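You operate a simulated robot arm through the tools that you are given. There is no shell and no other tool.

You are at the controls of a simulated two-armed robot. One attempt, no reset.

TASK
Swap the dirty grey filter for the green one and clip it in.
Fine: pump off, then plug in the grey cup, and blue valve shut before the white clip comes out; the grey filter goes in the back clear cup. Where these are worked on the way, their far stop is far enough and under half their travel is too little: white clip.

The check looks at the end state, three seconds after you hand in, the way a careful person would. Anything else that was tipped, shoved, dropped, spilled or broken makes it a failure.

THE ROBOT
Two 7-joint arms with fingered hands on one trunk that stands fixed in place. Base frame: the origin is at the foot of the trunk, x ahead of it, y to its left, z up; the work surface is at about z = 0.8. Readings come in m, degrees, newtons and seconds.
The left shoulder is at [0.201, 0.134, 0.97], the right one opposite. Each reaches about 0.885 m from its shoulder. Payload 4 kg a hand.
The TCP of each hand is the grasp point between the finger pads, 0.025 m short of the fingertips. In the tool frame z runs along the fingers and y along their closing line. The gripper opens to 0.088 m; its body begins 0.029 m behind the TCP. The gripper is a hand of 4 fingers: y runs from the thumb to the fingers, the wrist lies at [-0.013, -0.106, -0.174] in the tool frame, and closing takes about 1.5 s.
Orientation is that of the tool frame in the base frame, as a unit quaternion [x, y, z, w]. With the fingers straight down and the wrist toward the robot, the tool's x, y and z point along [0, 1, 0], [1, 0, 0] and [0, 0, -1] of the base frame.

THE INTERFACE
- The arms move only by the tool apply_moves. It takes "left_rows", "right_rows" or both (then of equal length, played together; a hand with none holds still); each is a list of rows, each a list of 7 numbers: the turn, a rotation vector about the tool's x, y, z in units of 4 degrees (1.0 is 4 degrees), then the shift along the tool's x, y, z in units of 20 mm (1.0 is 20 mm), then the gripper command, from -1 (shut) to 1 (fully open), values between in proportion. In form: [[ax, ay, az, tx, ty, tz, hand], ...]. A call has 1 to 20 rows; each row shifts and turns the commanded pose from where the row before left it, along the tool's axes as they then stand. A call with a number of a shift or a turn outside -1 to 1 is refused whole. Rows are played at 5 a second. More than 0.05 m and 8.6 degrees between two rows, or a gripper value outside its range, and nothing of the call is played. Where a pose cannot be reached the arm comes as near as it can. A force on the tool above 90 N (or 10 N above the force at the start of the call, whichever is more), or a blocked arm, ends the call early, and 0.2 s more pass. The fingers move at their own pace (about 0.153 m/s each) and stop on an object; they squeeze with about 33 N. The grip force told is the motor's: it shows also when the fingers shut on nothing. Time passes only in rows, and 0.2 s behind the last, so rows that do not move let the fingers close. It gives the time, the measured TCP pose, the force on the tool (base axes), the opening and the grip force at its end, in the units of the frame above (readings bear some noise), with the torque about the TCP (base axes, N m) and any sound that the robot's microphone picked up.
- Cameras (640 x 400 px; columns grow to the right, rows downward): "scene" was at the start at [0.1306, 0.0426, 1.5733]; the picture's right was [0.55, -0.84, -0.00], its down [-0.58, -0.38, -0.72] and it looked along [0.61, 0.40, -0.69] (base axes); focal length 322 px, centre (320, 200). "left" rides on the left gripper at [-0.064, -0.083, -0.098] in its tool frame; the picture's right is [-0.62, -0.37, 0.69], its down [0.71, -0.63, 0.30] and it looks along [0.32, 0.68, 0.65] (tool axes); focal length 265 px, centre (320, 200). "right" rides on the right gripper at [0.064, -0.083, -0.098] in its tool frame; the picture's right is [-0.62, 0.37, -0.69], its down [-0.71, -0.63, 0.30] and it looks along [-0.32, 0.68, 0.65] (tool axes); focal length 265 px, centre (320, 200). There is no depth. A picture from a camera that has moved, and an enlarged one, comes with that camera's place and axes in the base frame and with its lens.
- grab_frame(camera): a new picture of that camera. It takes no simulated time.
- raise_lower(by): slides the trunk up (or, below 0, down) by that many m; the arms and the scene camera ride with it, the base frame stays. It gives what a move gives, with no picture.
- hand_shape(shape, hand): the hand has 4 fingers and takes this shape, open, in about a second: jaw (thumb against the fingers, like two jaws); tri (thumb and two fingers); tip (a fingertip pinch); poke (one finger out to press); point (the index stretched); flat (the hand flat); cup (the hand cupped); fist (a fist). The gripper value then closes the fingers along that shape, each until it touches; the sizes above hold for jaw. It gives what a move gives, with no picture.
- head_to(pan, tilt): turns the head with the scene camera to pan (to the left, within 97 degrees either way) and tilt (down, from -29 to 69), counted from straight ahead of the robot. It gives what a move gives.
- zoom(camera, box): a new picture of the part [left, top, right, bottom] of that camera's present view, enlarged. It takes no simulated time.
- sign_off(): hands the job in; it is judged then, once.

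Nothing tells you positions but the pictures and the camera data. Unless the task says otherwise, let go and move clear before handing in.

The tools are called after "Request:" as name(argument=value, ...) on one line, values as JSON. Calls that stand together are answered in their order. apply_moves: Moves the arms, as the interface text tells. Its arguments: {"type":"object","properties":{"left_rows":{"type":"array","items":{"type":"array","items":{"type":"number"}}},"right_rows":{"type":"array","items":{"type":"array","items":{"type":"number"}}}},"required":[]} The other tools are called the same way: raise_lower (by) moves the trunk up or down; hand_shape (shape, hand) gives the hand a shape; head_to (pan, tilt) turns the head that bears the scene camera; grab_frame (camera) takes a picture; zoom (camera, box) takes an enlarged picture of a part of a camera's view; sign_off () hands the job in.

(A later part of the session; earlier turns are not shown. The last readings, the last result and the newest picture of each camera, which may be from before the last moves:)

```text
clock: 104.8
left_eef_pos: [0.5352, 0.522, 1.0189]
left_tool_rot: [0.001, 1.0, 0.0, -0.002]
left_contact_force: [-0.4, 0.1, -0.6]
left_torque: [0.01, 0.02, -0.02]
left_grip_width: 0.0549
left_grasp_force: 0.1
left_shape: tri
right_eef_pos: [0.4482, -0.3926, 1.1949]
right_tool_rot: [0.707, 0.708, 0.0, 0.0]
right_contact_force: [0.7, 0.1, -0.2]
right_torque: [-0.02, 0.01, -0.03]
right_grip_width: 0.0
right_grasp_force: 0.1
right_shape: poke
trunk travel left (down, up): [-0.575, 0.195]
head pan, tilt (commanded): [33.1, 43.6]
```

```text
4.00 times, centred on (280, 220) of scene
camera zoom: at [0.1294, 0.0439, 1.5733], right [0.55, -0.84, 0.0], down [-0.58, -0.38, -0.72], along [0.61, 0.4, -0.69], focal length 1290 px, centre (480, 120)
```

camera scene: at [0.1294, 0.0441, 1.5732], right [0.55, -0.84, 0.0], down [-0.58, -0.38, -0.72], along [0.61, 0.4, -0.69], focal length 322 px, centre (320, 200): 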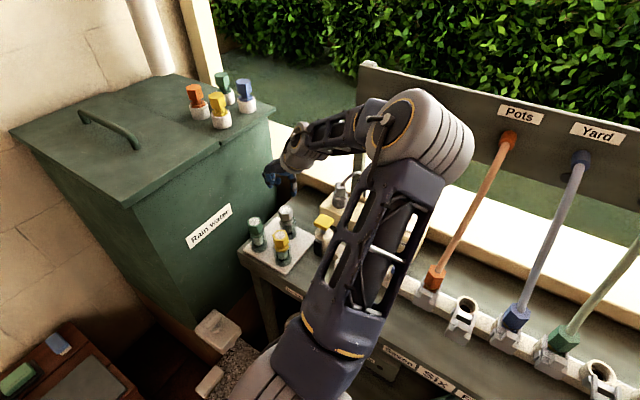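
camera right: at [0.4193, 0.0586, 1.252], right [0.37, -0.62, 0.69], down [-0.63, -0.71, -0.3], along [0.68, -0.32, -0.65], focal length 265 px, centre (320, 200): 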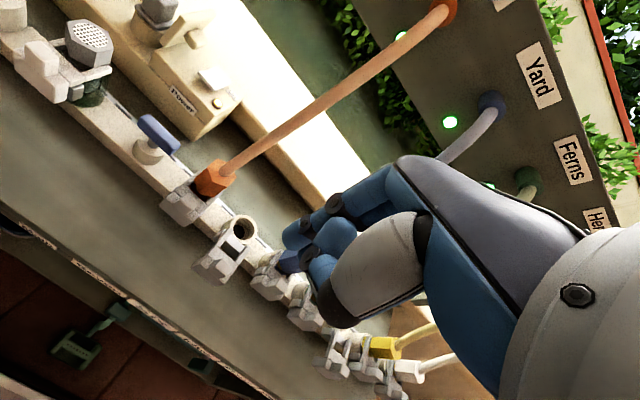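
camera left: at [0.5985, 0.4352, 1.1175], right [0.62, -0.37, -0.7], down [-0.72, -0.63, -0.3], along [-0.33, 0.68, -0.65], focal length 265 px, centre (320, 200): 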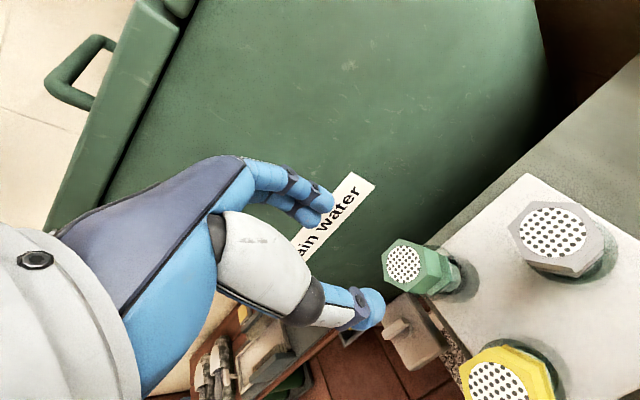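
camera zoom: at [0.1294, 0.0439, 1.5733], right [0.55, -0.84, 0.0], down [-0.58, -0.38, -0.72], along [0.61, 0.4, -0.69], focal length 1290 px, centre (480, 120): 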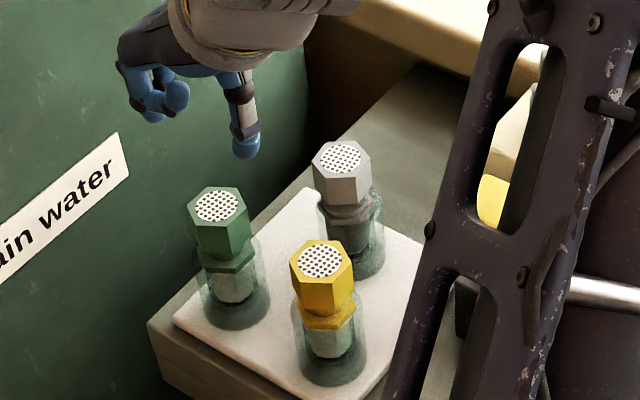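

Request:
apply_moves(left_rows=[[0, 0, 0, 0.02, 0.1, 0.8, 0.3], [0, 0, 0, 0, 0, 0.9, 0.3], [0, 0, 0, 0, 0, 0.8, 0.3]])

Request:
zoom(camera="left", box=[260, 160, 440, 310])

Request:
zoom(camera="scene", box=[220, 190, 320, 270])

```text
clock: 105.6
left_eef_pos: [0.5332, 0.5239, 0.9698]
left_tool_rot: [0.0, 1.0, -0.001, -0.002]
left_contact_force: [-0.8, 0.6, -0.6]
left_torque: [0.02, 0.0, 0.01]
left_grip_width: 0.0569
left_grasp_force: 0.0
left_shape: tri
right_eef_pos: [0.4473, -0.3916, 1.1947]
right_tool_rot: [0.707, 0.708, 0.0, 0.0]
right_contact_force: [0.4, 0.2, -0.9]
right_torque: [-0.03, 0.04, 0.02]
right_grip_width: 0.0
right_grasp_force: 0.1
right_shape: poke
trunk travel left (down, up): [-0.575, 0.195]
head pan, tilt (commanded): [33.1, 43.6]
```

```text
2.67 times, centred on (350, 235) of left
camera zoom: at [0.5973, 0.4371, 1.0679], right [0.62, -0.37, -0.69], down [-0.72, -0.63, -0.3], along [-0.33, 0.68, -0.65], focal length 708 px, centre (240, 107)
```

zoom: 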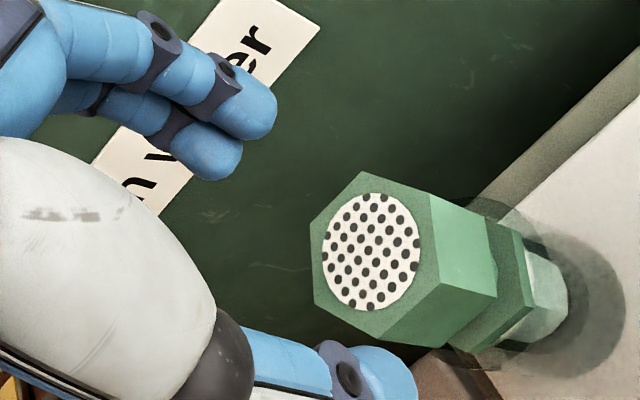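

```text
5.00 times, centred on (270, 230) of scene
camera zoom: at [0.1292, 0.044, 1.5733], right [0.55, -0.84, 0.0], down [-0.58, -0.38, -0.72], along [0.61, 0.4, -0.69], focal length 1612 px, centre (570, 50)
```

zoom: 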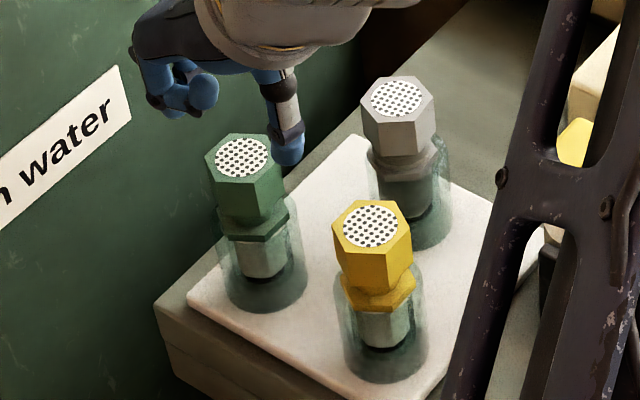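

Request:
apply_moves(left_rows=[[0, 0, 0, -0.03, 0.08, 0.8, 0.3], [0, 0, 0, 0, 0, 0.8, 0.3], [0, 0, 0, 0, 0, 0.7, 0.3]])

Request:
zoom(camera="left", box=[260, 160, 440, 310])

Request:
zoom(camera="scene", box=[220, 190, 320, 270])

```text
clock: 106.4
left_eef_pos: [0.5333, 0.5241, 0.9243]
left_tool_rot: [0.001, 1.0, 0.0, -0.003]
left_contact_force: [-0.1, 0.9, -0.4]
left_torque: [0.0, 0.0, -0.04]
left_grip_width: 0.0569
left_grasp_force: 0.0
left_shape: tri
right_eef_pos: [0.4475, -0.3911, 1.195]
right_tool_rot: [0.708, 0.707, 0.0, 0.0]
right_contact_force: [0.8, 0.0, 0.5]
right_torque: [-0.01, -0.03, 0.0]
right_grip_width: 0.0002
right_grasp_force: 0.1
right_shape: poke
trunk travel left (down, up): [-0.575, 0.195]
head pan, tilt (commanded): [33.1, 43.6]
```

```text
2.67 times, centred on (350, 235) of left
camera zoom: at [0.5978, 0.4384, 1.0221], right [0.62, -0.37, -0.7], down [-0.72, -0.63, -0.3], along [-0.33, 0.68, -0.65], focal length 708 px, centre (240, 107)
```

zoom: 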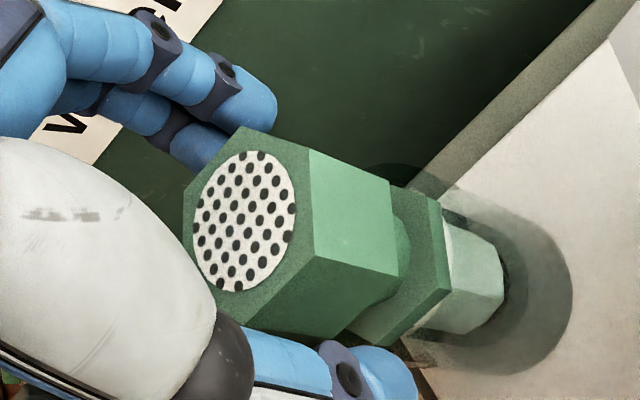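

```text
5.00 times, centred on (270, 230) of scene
camera zoom: at [0.1292, 0.044, 1.5733], right [0.55, -0.84, 0.0], down [-0.58, -0.38, -0.72], along [0.61, 0.4, -0.69], focal length 1612 px, centre (570, 50)
```

zoom: 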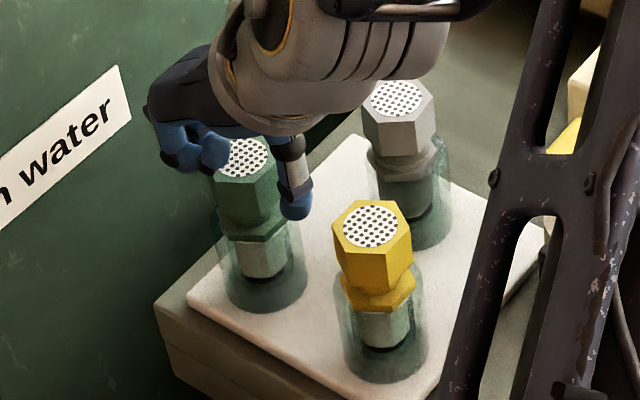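

The cap is centred between thumb and fingers with the yellow filter well clear. Closing the grip.

Request:
apply_moves(left_rows=[[0, 0, 0, 0, 0, 0, 0.1], [0, 0, 0, 0, 0, 0, -0.1], [0, 0, 0, 0, 0, 0, -0.4], [0, 0, 0, 0, 0, 0, -1], [0, 0, 0, 0, 0, 0, -1], [0, 0, 0, 0, 0, 0, -1], [0, 0, 0, 0, 0, 0, -1]])

Request:
zoom(camera="left", box=[260, 160, 440, 310])

```text
clock: 108.0
left_eef_pos: [0.5338, 0.5244, 0.924]
left_tool_rot: [0.001, 1.0, -0.001, -0.003]
left_contact_force: [-0.3, 1.4, 0.2]
left_torque: [0.02, 0.04, 0.0]
left_grip_width: 0.0291
left_grasp_force: 32.9
left_shape: tri
right_eef_pos: [0.4475, -0.3916, 1.1953]
right_tool_rot: [0.708, 0.706, 0.001, 0.0]
right_contact_force: [-0.1, 0.3, 0.3]
right_torque: [0.0, 0.0, -0.01]
right_grip_width: 0.0
right_grasp_force: 0.1
right_shape: poke
trunk travel left (down, up): [-0.575, 0.195]
head pan, tilt (commanded): [33.1, 43.6]
```

```text
2.67 times, centred on (350, 235) of left
camera zoom: at [0.5979, 0.4384, 1.0221], right [0.62, -0.37, -0.7], down [-0.72, -0.63, -0.3], along [-0.33, 0.68, -0.65], focal length 708 px, centre (240, 107)
```

zoom: 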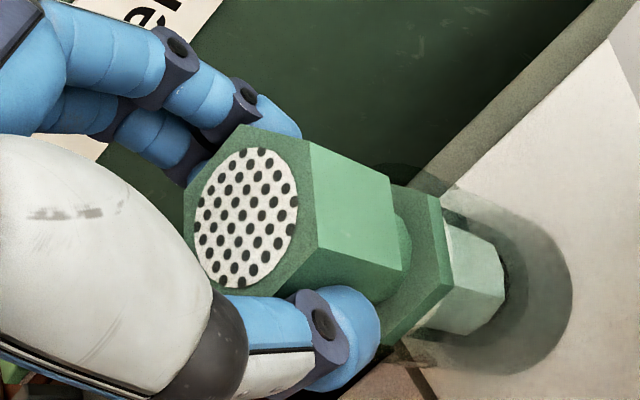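

The green cap is gripped at 29.1 mm, the same as the grey one. I'm lifting it straight up.

Request:
apply_moves(left_rows=[[0, 0, 0, 0, 0, -0.3, -1], [0, 0, 0, 0, 0, -0.5, -1], [0, 0, 0, 0, 0, -0.7, -1], [0, 0, 0, 0, 0, -0.9, -1], [0, 0, 0, 0, 0, -0.9, -1], [0, 0, 0, 0, 0, -0.9, -1], [0, 0, 0, 0, 0, -0.9, -1], [0, 0, 0, 0, 0, -0.9, -1], [0, 0, 0, 0, 0, -0.9, -1], [0, 0, 0, 0, 0, -0.5, -1]])

Request:
grab_frame(camera="left")

Request:
zoom(camera="left", box=[260, 160, 440, 310])

Request:
zoom(camera="scene", box=[220, 150, 340, 270])

```text
clock: 110.2
left_eef_pos: [0.5349, 0.5257, 1.0724]
left_tool_rot: [0.001, 1.0, 0.0, -0.003]
left_contact_force: [0.7, 0.4, -0.6]
left_torque: [-0.01, 0.02, 0.03]
left_grip_width: 0.0294
left_grasp_force: 32.8
left_shape: tri
right_eef_pos: [0.4469, -0.391, 1.1962]
right_tool_rot: [0.707, 0.707, 0.0, 0.0]
right_contact_force: [0.8, -0.5, -0.1]
right_torque: [-0.04, -0.01, 0.02]
right_grip_width: 0.0002
right_grasp_force: 0.0
right_shape: poke
trunk travel left (down, up): [-0.575, 0.195]
head pan, tilt (commanded): [33.1, 43.6]
```

```text
taken
camera left: at [0.5995, 0.439, 1.17], right [0.62, -0.37, -0.7], down [-0.72, -0.63, -0.3], along [-0.33, 0.68, -0.65], focal length 265 px, centre (320, 200)
```

left: 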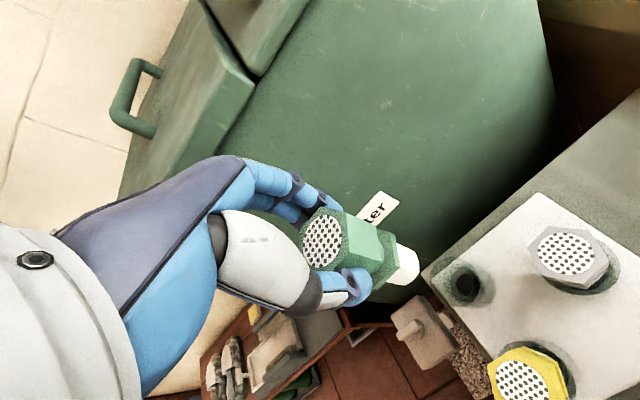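

```text
2.67 times, centred on (350, 235) of left
camera zoom: at [0.5995, 0.439, 1.17], right [0.62, -0.37, -0.7], down [-0.72, -0.63, -0.3], along [-0.33, 0.68, -0.65], focal length 708 px, centre (240, 107)
```

zoom: 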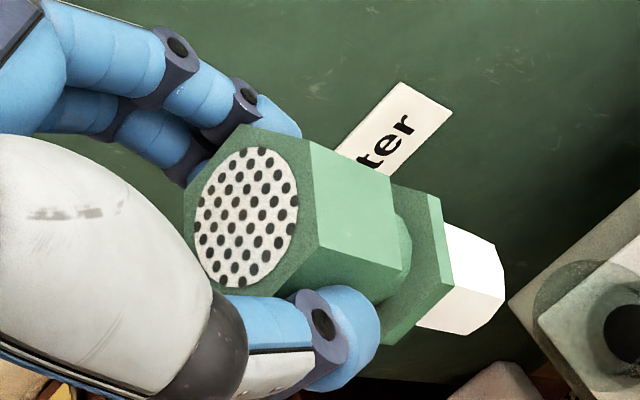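

```text
3.33 times, centred on (280, 210) of scene
camera zoom: at [0.1294, 0.0441, 1.5732], right [0.55, -0.84, 0.0], down [-0.58, -0.38, -0.72], along [0.61, 0.4, -0.69], focal length 1075 px, centre (453, 167)
```

zoom: 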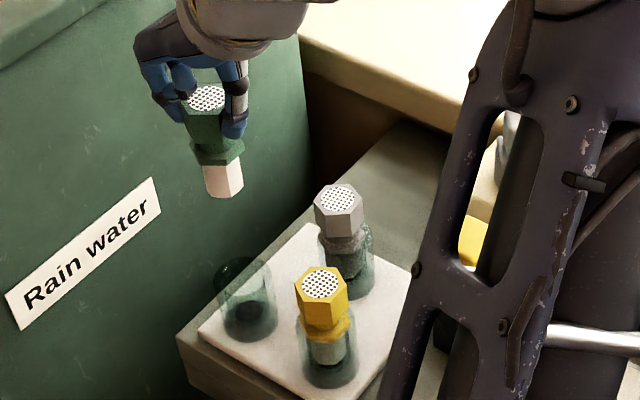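

The green filter is out and hanging straight. I'm carrying it over to the housing at the TCP position where the grey one was gripped, (0.6388, 0.2473).

Request:
apply_moves(left_rows=[[0, 0, 0, -0.346, -0.928, 0, -1], [0, 0, 0, -0.346, -0.928, 0, -1], [0, 0, 0, -0.346, -0.928, 0, -1], [0, 0, 0, -0.346, -0.928, 0, -1], [0, 0, 0, -0.346, -0.928, 0, -1], [0, 0, 0, -0.346, -0.928, 0, -1], [0, 0, 0, -0.346, -0.928, 0, -1], [0, 0, 0, -0.346, -0.928, 0, -1], [0, 0, 0, -0.346, -0.928, 0, -1], [0, 0, 0, -0.346, -0.928, 0, -1], [0, 0, 0, -0.346, -0.928, 0, -1], [0, 0, 0, -0.346, -0.928, 0, -1], [0, 0, 0, -0.346, -0.928, 0, -1], [0, 0, 0, -0.346, -0.928, 0, -1], [0, 0, 0, -0.346, -0.928, 0, -1]])

Request:
grab_frame(camera="left")

Request:
zoom(camera="left", box=[300, 180, 500, 340])

Request:
zoom(camera="scene", box=[310, 160, 430, 280])

```text
clock: 113.4
left_eef_pos: [0.6378, 0.2457, 1.0719]
left_tool_rot: [0.002, 1.0, -0.002, -0.002]
left_contact_force: [0.0, 0.4, -0.6]
left_torque: [-0.02, -0.01, 0.01]
left_grip_width: 0.0292
left_grasp_force: 32.8
left_shape: tri
right_eef_pos: [0.4463, -0.3912, 1.1951]
right_tool_rot: [0.707, 0.707, 0.001, 0.0]
right_contact_force: [0.0, -0.3, -0.1]
right_torque: [-0.02, 0.01, -0.01]
right_grip_width: 0.0
right_grasp_force: 0.0
right_shape: poke
trunk travel left (down, up): [-0.575, 0.195]
head pan, tilt (commanded): [33.1, 43.6]
```

```text
taken
camera left: at [0.7016, 0.1599, 1.1699], right [0.62, -0.37, -0.69], down [-0.72, -0.63, -0.3], along [-0.33, 0.68, -0.65], focal length 265 px, centre (320, 200)
```

left: 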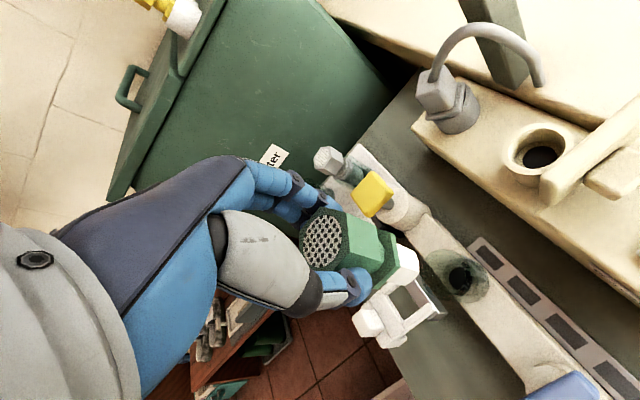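

```text
2.50 times, centred on (400, 260) of left
camera zoom: at [0.7016, 0.1599, 1.1699], right [0.62, -0.37, -0.69], down [-0.72, -0.63, -0.3], along [-0.33, 0.68, -0.65], focal length 664 px, centre (120, 50)
```

zoom: 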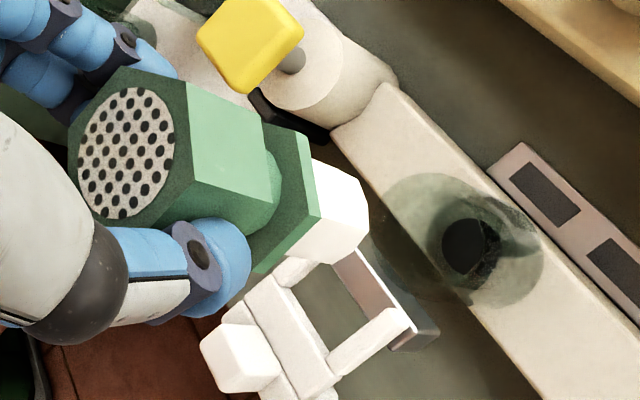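

```text
3.33 times, centred on (370, 220) of scene
camera zoom: at [0.1293, 0.0442, 1.5733], right [0.55, -0.84, 0.0], down [-0.58, -0.38, -0.72], along [0.61, 0.4, -0.69], focal length 1075 px, centre (153, 133)
```

zoom: 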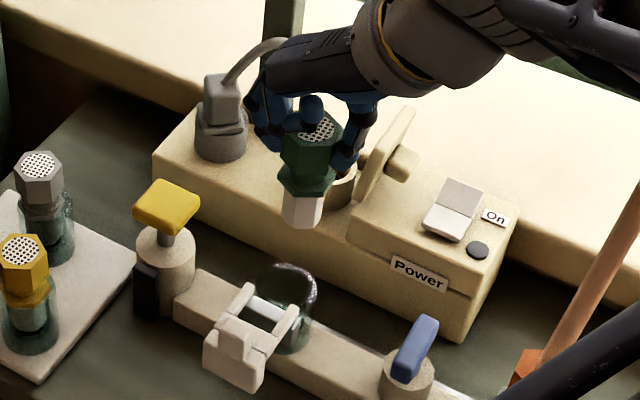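

Request:
zoom(camera="scene", box=[330, 220, 390, 275])

Request:
zoom(camera="scene", box=[330, 170, 390, 230])

```text
7.27 times, centred on (360, 248) of scene
camera zoom: at [0.1293, 0.0442, 1.5733], right [0.55, -0.84, 0.0], down [-0.58, -0.38, -0.72], along [0.61, 0.4, -0.69], focal length 2345 px, centre (29, -146)
```

zoom: 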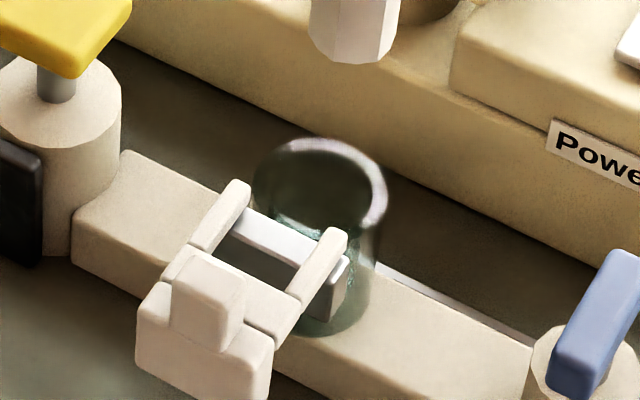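

```text
6.67 times, centred on (360, 200) of scene
camera zoom: at [0.1293, 0.0442, 1.5733], right [0.55, -0.84, 0.0], down [-0.58, -0.38, -0.72], along [0.61, 0.4, -0.69], focal length 2150 px, centre (53, 200)
```

zoom: 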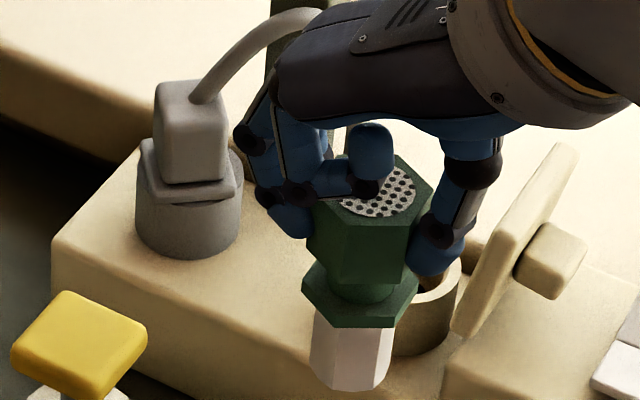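

In the head view the filter sits about 4.5 mm to the right of the glass housing's centre. I'm correcting +4.7 mm in y and rechecking both views.

Request:
apply_moves(left_rows=[[0, 0, 0, 0, 0.235, 0.3, -1], [0, 0, 0, 0, 0, 0.6, -1], [0, 0, 0, 0, 0, 0.6, -1]])

Request:
zoom(camera="left", box=[300, 180, 500, 340])

Request:
zoom(camera="scene", box=[330, 200, 390, 260])

```text
clock: 114.2
left_eef_pos: [0.6371, 0.2505, 1.0421]
left_tool_rot: [0.0, 1.0, -0.001, -0.002]
left_contact_force: [0.2, 0.3, 0.3]
left_torque: [-0.02, -0.01, 0.0]
left_grip_width: 0.0294
left_grasp_force: 32.9
left_shape: tri
right_eef_pos: [0.4466, -0.3909, 1.1956]
right_tool_rot: [0.707, 0.707, 0.0, 0.0]
right_contact_force: [-1.3, 0.1, 0.3]
right_torque: [0.0, -0.01, -0.01]
right_grip_width: 0.0
right_grasp_force: 0.0
right_shape: poke
trunk travel left (down, up): [-0.575, 0.195]
head pan, tilt (commanded): [33.1, 43.6]
```

```text
2.50 times, centred on (400, 260) of left
camera zoom: at [0.7013, 0.1645, 1.1401], right [0.62, -0.37, -0.7], down [-0.72, -0.63, -0.3], along [-0.33, 0.68, -0.65], focal length 664 px, centre (120, 50)
```

zoom: 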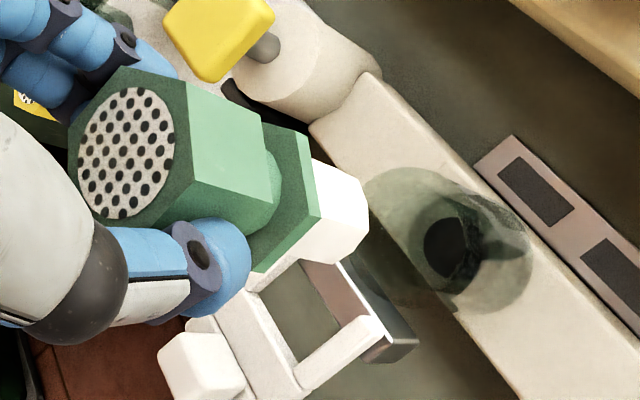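

```text
6.67 times, centred on (360, 230) of scene
camera zoom: at [0.1292, 0.044, 1.5733], right [0.55, -0.84, 0.0], down [-0.58, -0.38, -0.72], along [0.61, 0.4, -0.69], focal length 2150 px, centre (53, 0)
```

zoom: 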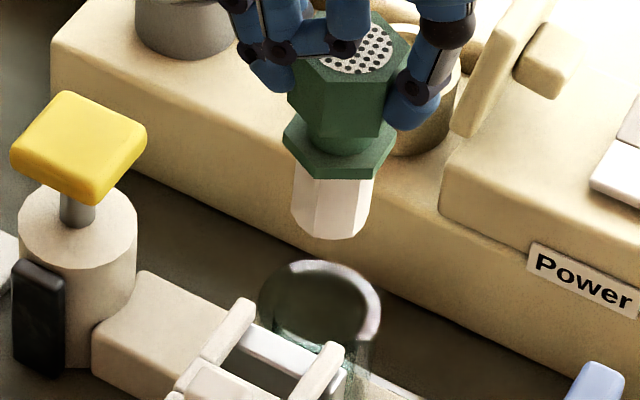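

Aligned in both views now, within about 1 mm. I'm lowering to the housing mouth.

Request:
apply_moves(left_rows=[[0, 0, 0, -0.05, 0, 0.8, -1], [0, 0, 0, 0, 0, 0.8, -1], [0, 0, 0, 0, 0, 0.8, -1], [0, 0, 0, 0, 0, 0.4, -1]])

Request:
zoom(camera="left", box=[280, 160, 480, 320])

Request:
zoom(camera="scene", box=[330, 200, 390, 260])

```text
clock: 115.2
left_eef_pos: [0.6397, 0.2499, 0.9867]
left_tool_rot: [0.001, 1.0, 0.0, -0.002]
left_contact_force: [0.5, 0.4, -0.8]
left_torque: [-0.01, 0.04, -0.02]
left_grip_width: 0.0294
left_grasp_force: 33.0
left_shape: tri
right_eef_pos: [0.4468, -0.3913, 1.1954]
right_tool_rot: [0.707, 0.707, 0.0, 0.0]
right_contact_force: [0.7, 0.2, -0.2]
right_torque: [-0.01, -0.01, 0.01]
right_grip_width: 0.0
right_grasp_force: 0.2
right_shape: poke
trunk travel left (down, up): [-0.575, 0.195]
head pan, tilt (commanded): [33.1, 43.6]
```

```text
2.50 times, centred on (380, 240) of left
camera zoom: at [0.7024, 0.1643, 1.084], right [0.62, -0.37, -0.7], down [-0.72, -0.63, -0.3], along [-0.33, 0.68, -0.65], focal length 664 px, centre (170, 100)
```

zoom: 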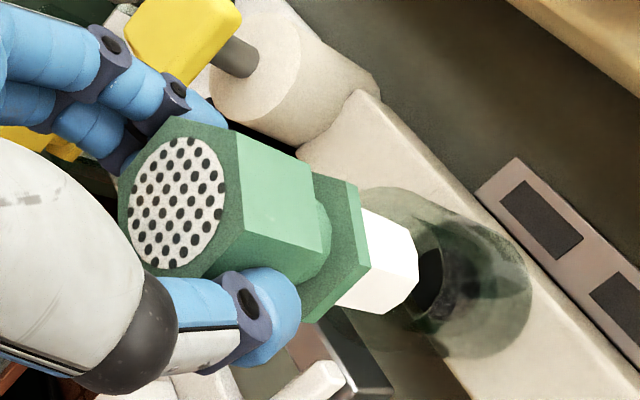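

```text
6.67 times, centred on (360, 230) of scene
camera zoom: at [0.1292, 0.044, 1.5733], right [0.55, -0.84, 0.0], down [-0.58, -0.38, -0.72], along [0.61, 0.4, -0.69], focal length 2150 px, centre (53, 0)
```

zoom: 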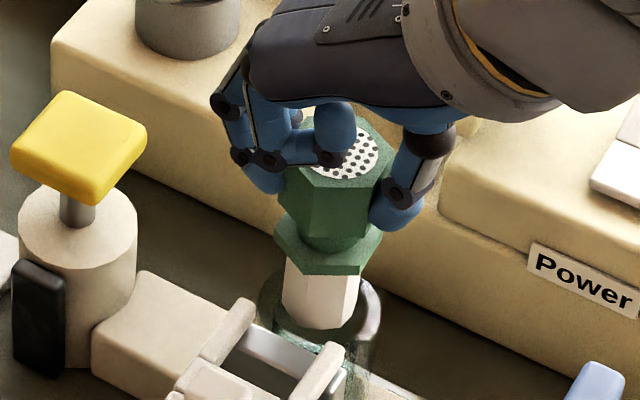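

The body is entering the mouth, centred. I'm continuing in 4–5 mm steps.

Request:
apply_moves(left_rows=[[0, 0, 0, 0, 0, 0.25, -1], [0, 0, 0, 0, 0, 0.25, -1], [0, 0, 0, 0, 0, 0.25, -1], [0, 0, 0, 0, 0, 0.25, -1]])

Request:
zoom(camera="left", box=[280, 160, 480, 320])

Request:
zoom(camera="scene", box=[330, 200, 390, 260])

```text
clock: 116.2
left_eef_pos: [0.639, 0.2499, 0.9651]
left_tool_rot: [0.0, 1.0, 0.0, -0.002]
left_contact_force: [0.2, 0.6, 0.0]
left_torque: [-0.02, -0.03, 0.0]
left_grip_width: 0.0293
left_grasp_force: 32.7
left_shape: tri
right_eef_pos: [0.4479, -0.3919, 1.1949]
right_tool_rot: [0.707, 0.708, 0.0, 0.0]
right_contact_force: [0.0, -0.1, 0.2]
right_torque: [0.0, -0.02, 0.01]
right_grip_width: 0.0
right_grasp_force: 0.0
right_shape: poke
trunk travel left (down, up): [-0.575, 0.195]
head pan, tilt (commanded): [33.1, 43.6]
```

```text
2.50 times, centred on (380, 240) of left
camera zoom: at [0.7029, 0.1641, 1.0641], right [0.62, -0.37, -0.7], down [-0.72, -0.63, -0.3], along [-0.33, 0.68, -0.65], focal length 664 px, centre (170, 100)
```

zoom: 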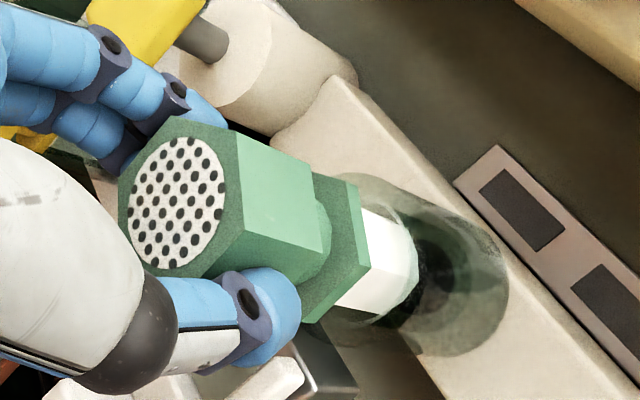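

```text
6.67 times, centred on (360, 230) of scene
camera zoom: at [0.1293, 0.044, 1.5733], right [0.55, -0.84, 0.0], down [-0.58, -0.38, -0.72], along [0.61, 0.4, -0.69], focal length 2150 px, centre (53, 0)
```

zoom: 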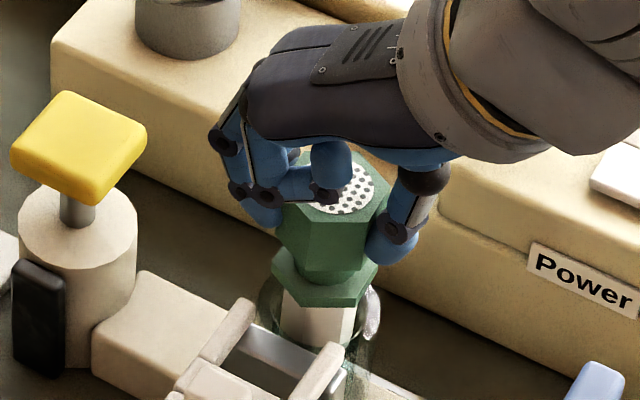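

Request:
apply_moves(left_rows=[[0, 0, 0, 0, 0, 0.2, -1], [0, 0, 0, 0, 0, 0.2, -1], [0, 0, 0, 0, 0, 0.2, -1]])

Request:
zoom(camera="left", box=[280, 160, 480, 320])

Request:
zoom(camera="scene", box=[330, 200, 390, 260])

```text
clock: 117.0
left_eef_pos: [0.639, 0.2502, 0.9547]
left_tool_rot: [0.001, 1.0, 0.001, -0.002]
left_contact_force: [0.1, 0.1, 0.1]
left_torque: [-0.03, -0.02, 0.03]
left_grip_width: 0.029
left_grasp_force: 33.3
left_shape: tri
right_eef_pos: [0.4468, -0.3918, 1.1954]
right_tool_rot: [0.707, 0.707, 0.001, 0.0]
right_contact_force: [0.0, -0.4, 0.2]
right_torque: [0.0, 0.03, -0.04]
right_grip_width: 0.0
right_grasp_force: 0.0
right_shape: poke
trunk travel left (down, up): [-0.575, 0.195]
head pan, tilt (commanded): [33.1, 43.6]
```

```text
2.50 times, centred on (380, 240) of left
camera zoom: at [0.7026, 0.1645, 1.0521], right [0.62, -0.37, -0.7], down [-0.72, -0.63, -0.3], along [-0.33, 0.68, -0.65], focal length 664 px, centre (170, 100)
```

zoom: 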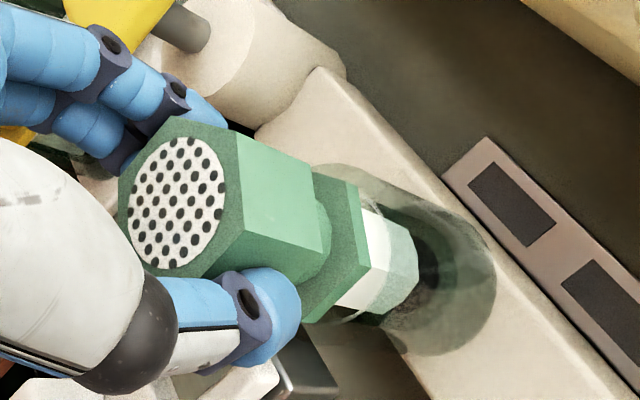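

```text
6.67 times, centred on (360, 230) of scene
camera zoom: at [0.1293, 0.044, 1.5733], right [0.55, -0.84, 0.0], down [-0.58, -0.38, -0.72], along [0.61, 0.4, -0.69], focal length 2150 px, centre (53, 0)
```

zoom: 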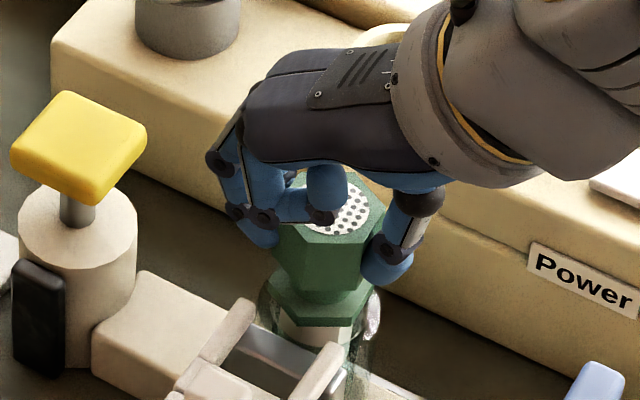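

Request:
apply_moves(left_rows=[[0, 0, 0, 0, 0, 0.15, -1], [0, 0, 0, 0, 0, 0.15, -1], [0, 0, 0, 0, 0, 0.12, -1]])

Request:
zoom(camera="left", box=[280, 160, 480, 320])

Request:
zoom(camera="scene", box=[330, 200, 390, 260])

```text
clock: 117.8
left_eef_pos: [0.6372, 0.25, 0.9454]
left_tool_rot: [0.001, 1.0, -0.001, -0.003]
left_contact_force: [0.5, 0.2, -0.1]
left_torque: [-0.01, 0.01, -0.02]
left_grip_width: 0.0294
left_grasp_force: 33.0
left_shape: tri
right_eef_pos: [0.4474, -0.3902, 1.1944]
right_tool_rot: [0.707, 0.707, 0.0, 0.0]
right_contact_force: [-0.1, 0.0, 0.4]
right_torque: [0.0, -0.01, 0.02]
right_grip_width: 0.0
right_grasp_force: 0.0
right_shape: poke
trunk travel left (down, up): [-0.575, 0.195]
head pan, tilt (commanded): [33.1, 43.6]
```

```text
2.50 times, centred on (380, 240) of left
camera zoom: at [0.7023, 0.1644, 1.0434], right [0.62, -0.37, -0.7], down [-0.72, -0.63, -0.3], along [-0.33, 0.68, -0.65], focal length 664 px, centre (170, 100)
```

zoom: 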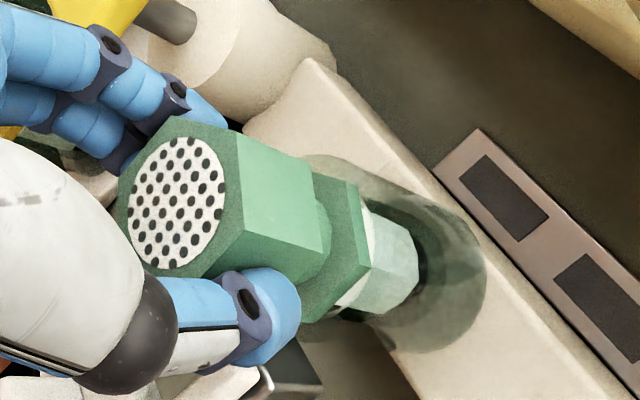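

```text
6.67 times, centred on (360, 230) of scene
camera zoom: at [0.1293, 0.044, 1.5733], right [0.55, -0.84, 0.0], down [-0.58, -0.38, -0.72], along [0.61, 0.4, -0.69], focal length 2150 px, centre (53, 0)
```

zoom: 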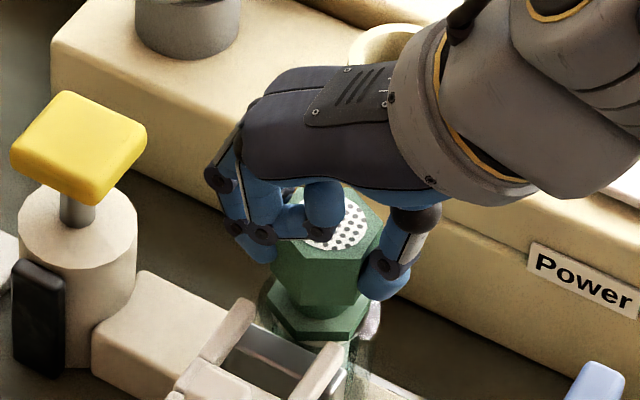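

Request:
apply_moves(left_rows=[[0, 0, 0, 0, 0, 0.12, -1], [0, 0, 0, 0, 0, 0.12, -1]])

Request:
zoom(camera="left", box=[280, 160, 480, 320])

```text
clock: 118.4
left_eef_pos: [0.6383, 0.2491, 0.9425]
left_tool_rot: [0.001, 1.0, 0.0, -0.001]
left_contact_force: [-1.9, -1.2, 19.2]
left_torque: [0.02, 0.06, 0.04]
left_grip_width: 0.0301
left_grasp_force: 33.4
left_shape: tri
right_eef_pos: [0.4477, -0.392, 1.1948]
right_tool_rot: [0.708, 0.707, 0.0, 0.0]
right_contact_force: [-0.8, -1.1, -0.6]
right_torque: [0.02, 0.0, -0.01]
right_grip_width: 0.0003
right_grasp_force: 0.1
right_shape: poke
trunk travel left (down, up): [-0.575, 0.195]
head pan, tilt (commanded): [33.1, 43.6]
```

```text
2.50 times, centred on (380, 240) of left
camera zoom: at [0.7021, 0.1646, 1.0408], right [0.62, -0.37, -0.69], down [-0.72, -0.63, -0.3], along [-0.32, 0.68, -0.65], focal length 664 px, centre (170, 100)
```

zoom: 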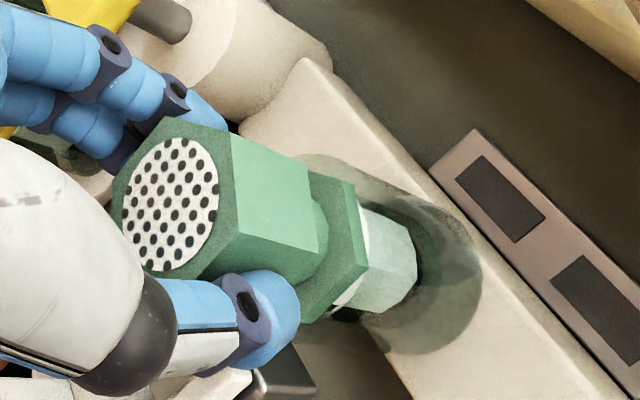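

Contact with 19 N at the expected seating height. I'm giving one small extra push to confirm it's bottomed, then easing off and releasing.

Request:
apply_moves(left_rows=[[0, 0, 0, 0, 0, 0.1, -1], [0, 0, 0, 0, 0, 0.0, -1]])

Request:
apply_moves(left_rows=[[0, 0, 0, 0, 0, -0.2, -1], [0, 0, 0, 0, 0, -0.1, -0.6], [0, 0, 0, 0, 0, 0, -0.3], [0, 0, 0, 0, 0, 0, 0], [0, 0, 0, 0, 0, 0, 0.25], [0, 0, 0, 0, 0, 0, 0.3], [0, 0, 0, 0, 0, 0, 0.3]])

Request:
zoom(camera="left", box=[280, 160, 480, 320])

Request:
zoom(camera="scene", box=[330, 200, 390, 260])

```text
clock: 119.0
left_eef_pos: [0.6379, 0.2503, 0.9413]
left_tool_rot: [0.001, 1.0, 0.001, 0.0]
left_contact_force: [-1.5, 0.0, 40.4]
left_torque: [-0.01, 0.01, 0.03]
left_grip_width: 0.0315
left_grasp_force: 33.1
left_shape: tri
right_eef_pos: [0.4451, -0.3917, 1.1964]
right_tool_rot: [0.707, 0.707, 0.001, 0.0]
right_contact_force: [-0.1, -0.1, -0.6]
right_torque: [-0.02, 0.01, -0.03]
right_grip_width: 0.0001
right_grasp_force: 0.0
right_shape: poke
trunk travel left (down, up): [-0.575, 0.195]
head pan, tilt (commanded): [33.1, 43.6]
```

```text
clock: 120.6
left_eef_pos: [0.6375, 0.2499, 0.9443]
left_tool_rot: [0.001, 1.0, -0.001, -0.003]
left_contact_force: [-0.6, -0.4, -0.7]
left_torque: [0.0, -0.05, 0.01]
left_grip_width: 0.0569
left_grasp_force: 0.0
left_shape: tri
right_eef_pos: [0.4486, -0.3907, 1.1957]
right_tool_rot: [0.707, 0.708, 0.0, 0.0]
right_contact_force: [0.2, 0.6, -0.1]
right_torque: [0.03, 0.01, 0.02]
right_grip_width: 0.0
right_grasp_force: 0.1
right_shape: poke
trunk travel left (down, up): [-0.575, 0.195]
head pan, tilt (commanded): [33.1, 43.6]
```

```text
2.50 times, centred on (380, 240) of left
camera zoom: at [0.7019, 0.1641, 1.0426], right [0.62, -0.37, -0.7], down [-0.72, -0.63, -0.3], along [-0.33, 0.68, -0.65], focal length 664 px, centre (170, 100)
```

zoom: 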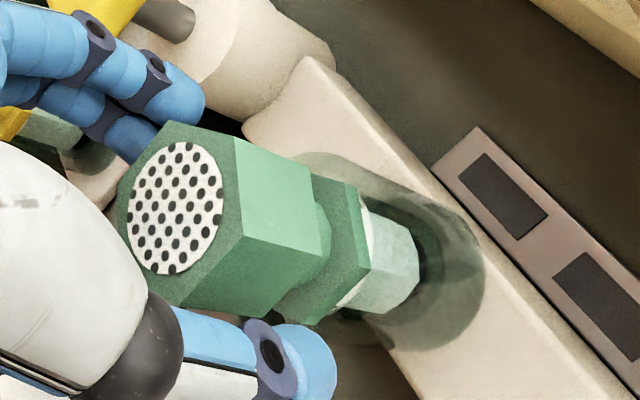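

```text
6.67 times, centred on (360, 230) of scene
camera zoom: at [0.1293, 0.044, 1.5733], right [0.55, -0.84, 0.0], down [-0.58, -0.38, -0.72], along [0.61, 0.4, -0.69], focal length 2150 px, centre (53, 0)
```

zoom: 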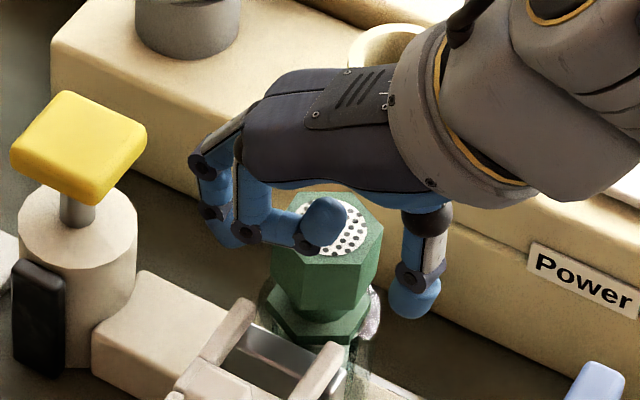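

The green filter is seated and released. I'm rising clear and checking that it's upright and at the right height for the clip.

Request:
apply_moves(left_rows=[[0, 0, 0, 0, 0, -0.5, 0.35], [0, 0, 0, 0, 0, -0.9, 0.35], [0, 0, 0, 0, 0, -0.9, 0.35], [0, 0, 0, 0, 0, -0.9, 0.35], [0, 0, 0, 0, 0, -0.9, 0.35]])

Request:
grab_frame(camera="left")

Request:
zoom(camera="left", box=[300, 180, 500, 340])

Request:
zoom(camera="scene", box=[330, 215, 390, 275])

```text
clock: 121.8
left_eef_pos: [0.6379, 0.2508, 1.0261]
left_tool_rot: [0.001, 1.0, 0.0, -0.003]
left_contact_force: [-0.4, -0.3, 0.4]
left_torque: [0.01, 0.01, 0.01]
left_grip_width: 0.0593
left_grasp_force: 0.0
left_shape: tri
right_eef_pos: [0.4479, -0.3909, 1.1946]
right_tool_rot: [0.707, 0.707, -0.001, -0.001]
right_contact_force: [0.8, -0.3, 0.0]
right_torque: [-0.02, -0.01, 0.01]
right_grip_width: 0.0002
right_grasp_force: 0.0
right_shape: poke
trunk travel left (down, up): [-0.575, 0.195]
head pan, tilt (commanded): [33.1, 43.6]
```

```text
taken
camera left: at [0.7026, 0.1644, 1.1243], right [0.62, -0.37, -0.7], down [-0.72, -0.63, -0.3], along [-0.33, 0.68, -0.65], focal length 265 px, centre (320, 200)
```

left: 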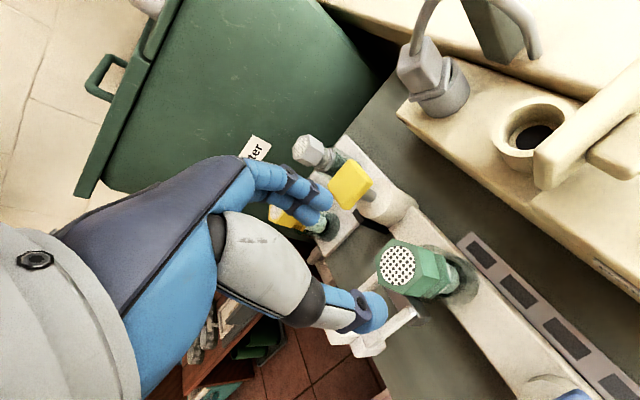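

```text
2.50 times, centred on (400, 260) of left
camera zoom: at [0.7026, 0.1644, 1.1243], right [0.62, -0.37, -0.7], down [-0.72, -0.63, -0.3], along [-0.33, 0.68, -0.65], focal length 664 px, centre (120, 50)
```

zoom: 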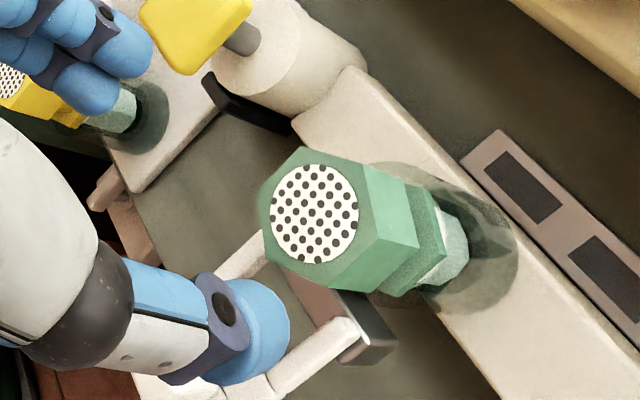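

```text
6.67 times, centred on (360, 245) of scene
camera zoom: at [0.1294, 0.044, 1.5732], right [0.55, -0.84, 0.0], down [-0.58, -0.38, -0.72], along [0.61, 0.4, -0.69], focal length 2150 px, centre (53, -100)
```

zoom: 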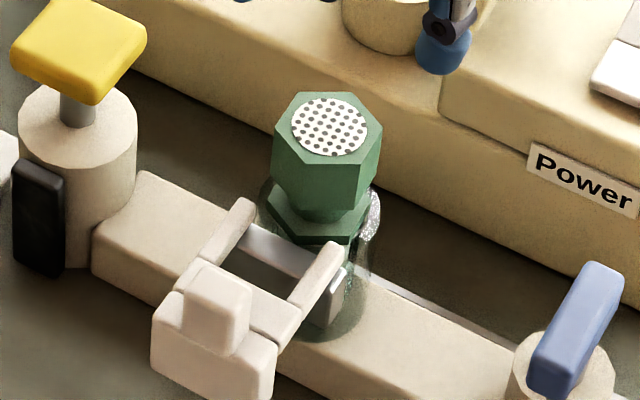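

The green disc appears exactly where the grey one was when seated. Now to push the clip in: I'm switching to the pinch and returning over its knob at x 0.551.

Request:
hand_shape(hand="left", shape="tip")

Request:
apply_moves(left_rows=[[0, 0, 0, 0.87, -0.053, 0, 0.1], [0, 0, 0, 0.87, -0.053, 0, 0.1], [0, 0, 0, 0.87, -0.053, 0, 0.1], [0, 0, 0, 0.87, -0.053, 0, 0.1], [0, 0, 0, 0.87, -0.053, 0, 0.1]])

Request:
zoom(camera="left", box=[270, 170, 450, 330])

Request:
zoom(camera="scene", box=[310, 190, 430, 290])

```text
clock: 122.7
left_eef_pos: [0.6384, 0.2506, 1.0251]
left_tool_rot: [0.001, 1.0, 0.0, -0.002]
left_contact_force: [-1.2, 0.5, -1.0]
left_torque: [-0.02, -0.02, 0.01]
left_grip_width: 0.0881
left_grasp_force: 0.1
left_shape: tip
right_eef_pos: [0.447, -0.3908, 1.1954]
right_tool_rot: [0.707, 0.707, 0.0, 0.001]
right_contact_force: [0.1, -0.3, 0.2]
right_torque: [0.01, 0.0, 0.01]
right_grip_width: 0.0001
right_grasp_force: 0.0
right_shape: poke
trunk travel left (down, up): [-0.575, 0.195]
head pan, tilt (commanded): [33.1, 43.6]
```

```text
clock: 123.9
left_eef_pos: [0.5513, 0.2443, 1.0273]
left_tool_rot: [0.001, 1.0, 0.001, -0.003]
left_contact_force: [-0.4, -0.1, -1.0]
left_torque: [-0.01, 0.01, -0.01]
left_grip_width: 0.0491
left_grasp_force: 0.1
left_shape: tip
right_eef_pos: [0.4471, -0.3918, 1.1946]
right_tool_rot: [0.707, 0.707, 0.0, 0.0]
right_contact_force: [0.4, 0.1, 0.7]
right_torque: [-0.01, 0.02, 0.01]
right_grip_width: 0.0001
right_grasp_force: 0.1
right_shape: poke
trunk travel left (down, up): [-0.575, 0.195]
head pan, tilt (commanded): [33.1, 43.6]
```

```text
2.50 times, centred on (360, 250) of left
camera zoom: at [0.6153, 0.1591, 1.1248], right [0.62, -0.37, -0.7], down [-0.72, -0.63, -0.3], along [-0.33, 0.68, -0.65], focal length 664 px, centre (220, 75)
```

zoom: 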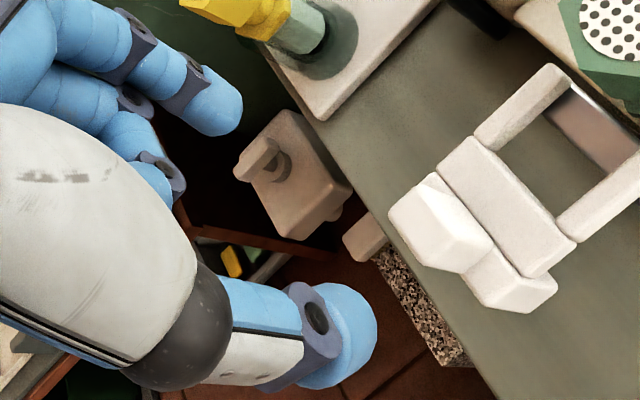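

```text
4.00 times, centred on (370, 240) of scene
camera zoom: at [0.1294, 0.044, 1.5732], right [0.55, -0.84, 0.0], down [-0.58, -0.38, -0.72], along [0.61, 0.4, -0.69], focal length 1290 px, centre (120, 40)
```

zoom: 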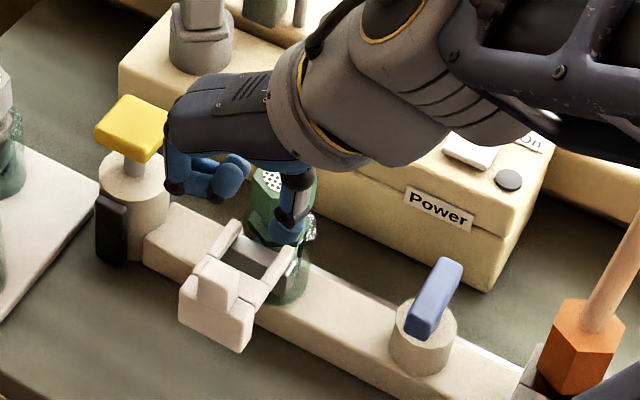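

Back in the same relation to the knob as at the pull. I'm lowering to the same grip height and closing.

Request:
apply_moves(left_rows=[[0, 0, 0, 0, 0.03, 0.8, 0.1], [0, 0, 0, 0, 0.03, 0.9, 0.1], [0, 0, 0, 0, 0, 0.9, 0.1], [0, 0, 0, 0, 0, 0.9, 0.1], [0, 0, 0, 0, 0, 0.35, 0.1]])

Request:
zoom(camera="left", box=[270, 170, 450, 330])

Request:
apply_moves(left_rows=[[0, 0, 0, 0, 0, 0, -0.2], [0, 0, 0, 0, 0, 0, -0.5], [0, 0, 0, 0, 0, 0, -1], [0, 0, 0, 0, 0, 0, -1], [0, 0, 0, 0, 0, 0, -1], [0, 0, 0, 0, 0, 0, -1], [0, 0, 0, 0, 0, 0, -1]])

Request:
zoom(camera="left", box=[270, 170, 450, 330])

```text
clock: 125.1
left_eef_pos: [0.5509, 0.2466, 0.9498]
left_tool_rot: [0.001, 1.0, 0.0, -0.003]
left_contact_force: [0.6, -0.7, -0.7]
left_torque: [0.01, -0.01, -0.01]
left_grip_width: 0.0489
left_grasp_force: 0.0
left_shape: tip
right_eef_pos: [0.4472, -0.3913, 1.1951]
right_tool_rot: [0.707, 0.708, 0.001, 0.0]
right_contact_force: [0.3, -0.5, 0.4]
right_torque: [0.04, 0.02, -0.03]
right_grip_width: 0.0002
right_grasp_force: 0.0
right_shape: poke
trunk travel left (down, up): [-0.575, 0.195]
head pan, tilt (commanded): [33.1, 43.6]
```

```text
2.50 times, centred on (360, 250) of left
camera zoom: at [0.6152, 0.1605, 1.0483], right [0.62, -0.37, -0.7], down [-0.72, -0.63, -0.3], along [-0.33, 0.68, -0.65], focal length 664 px, centre (220, 75)
```

zoom: 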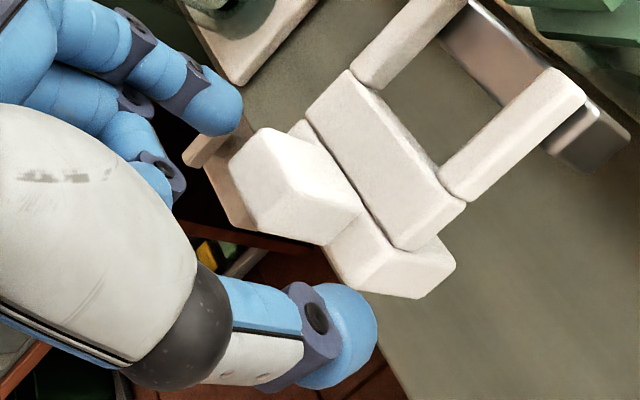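

```text
clock: 126.7
left_eef_pos: [0.5511, 0.2468, 0.9504]
left_tool_rot: [0.001, 1.0, -0.001, -0.003]
left_contact_force: [0.1, -1.5, -3.9]
left_torque: [0.02, -0.01, -0.01]
left_grip_width: 0.017
left_grasp_force: 33.3
left_shape: tip
right_eef_pos: [0.4474, -0.3916, 1.1949]
right_tool_rot: [0.707, 0.707, 0.001, 0.0]
right_contact_force: [-0.1, 0.3, -0.7]
right_torque: [-0.03, -0.04, -0.02]
right_grip_width: 0.0
right_grasp_force: 0.1
right_shape: poke
trunk travel left (down, up): [-0.575, 0.195]
head pan, tilt (commanded): [33.1, 43.6]
```

```text
2.50 times, centred on (360, 250) of left
camera zoom: at [0.6154, 0.1604, 1.0484], right [0.62, -0.37, -0.7], down [-0.72, -0.63, -0.3], along [-0.33, 0.68, -0.65], focal length 664 px, centre (220, 75)
```

zoom: 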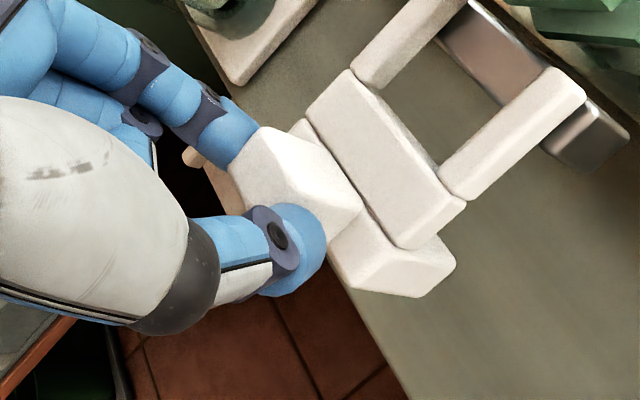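

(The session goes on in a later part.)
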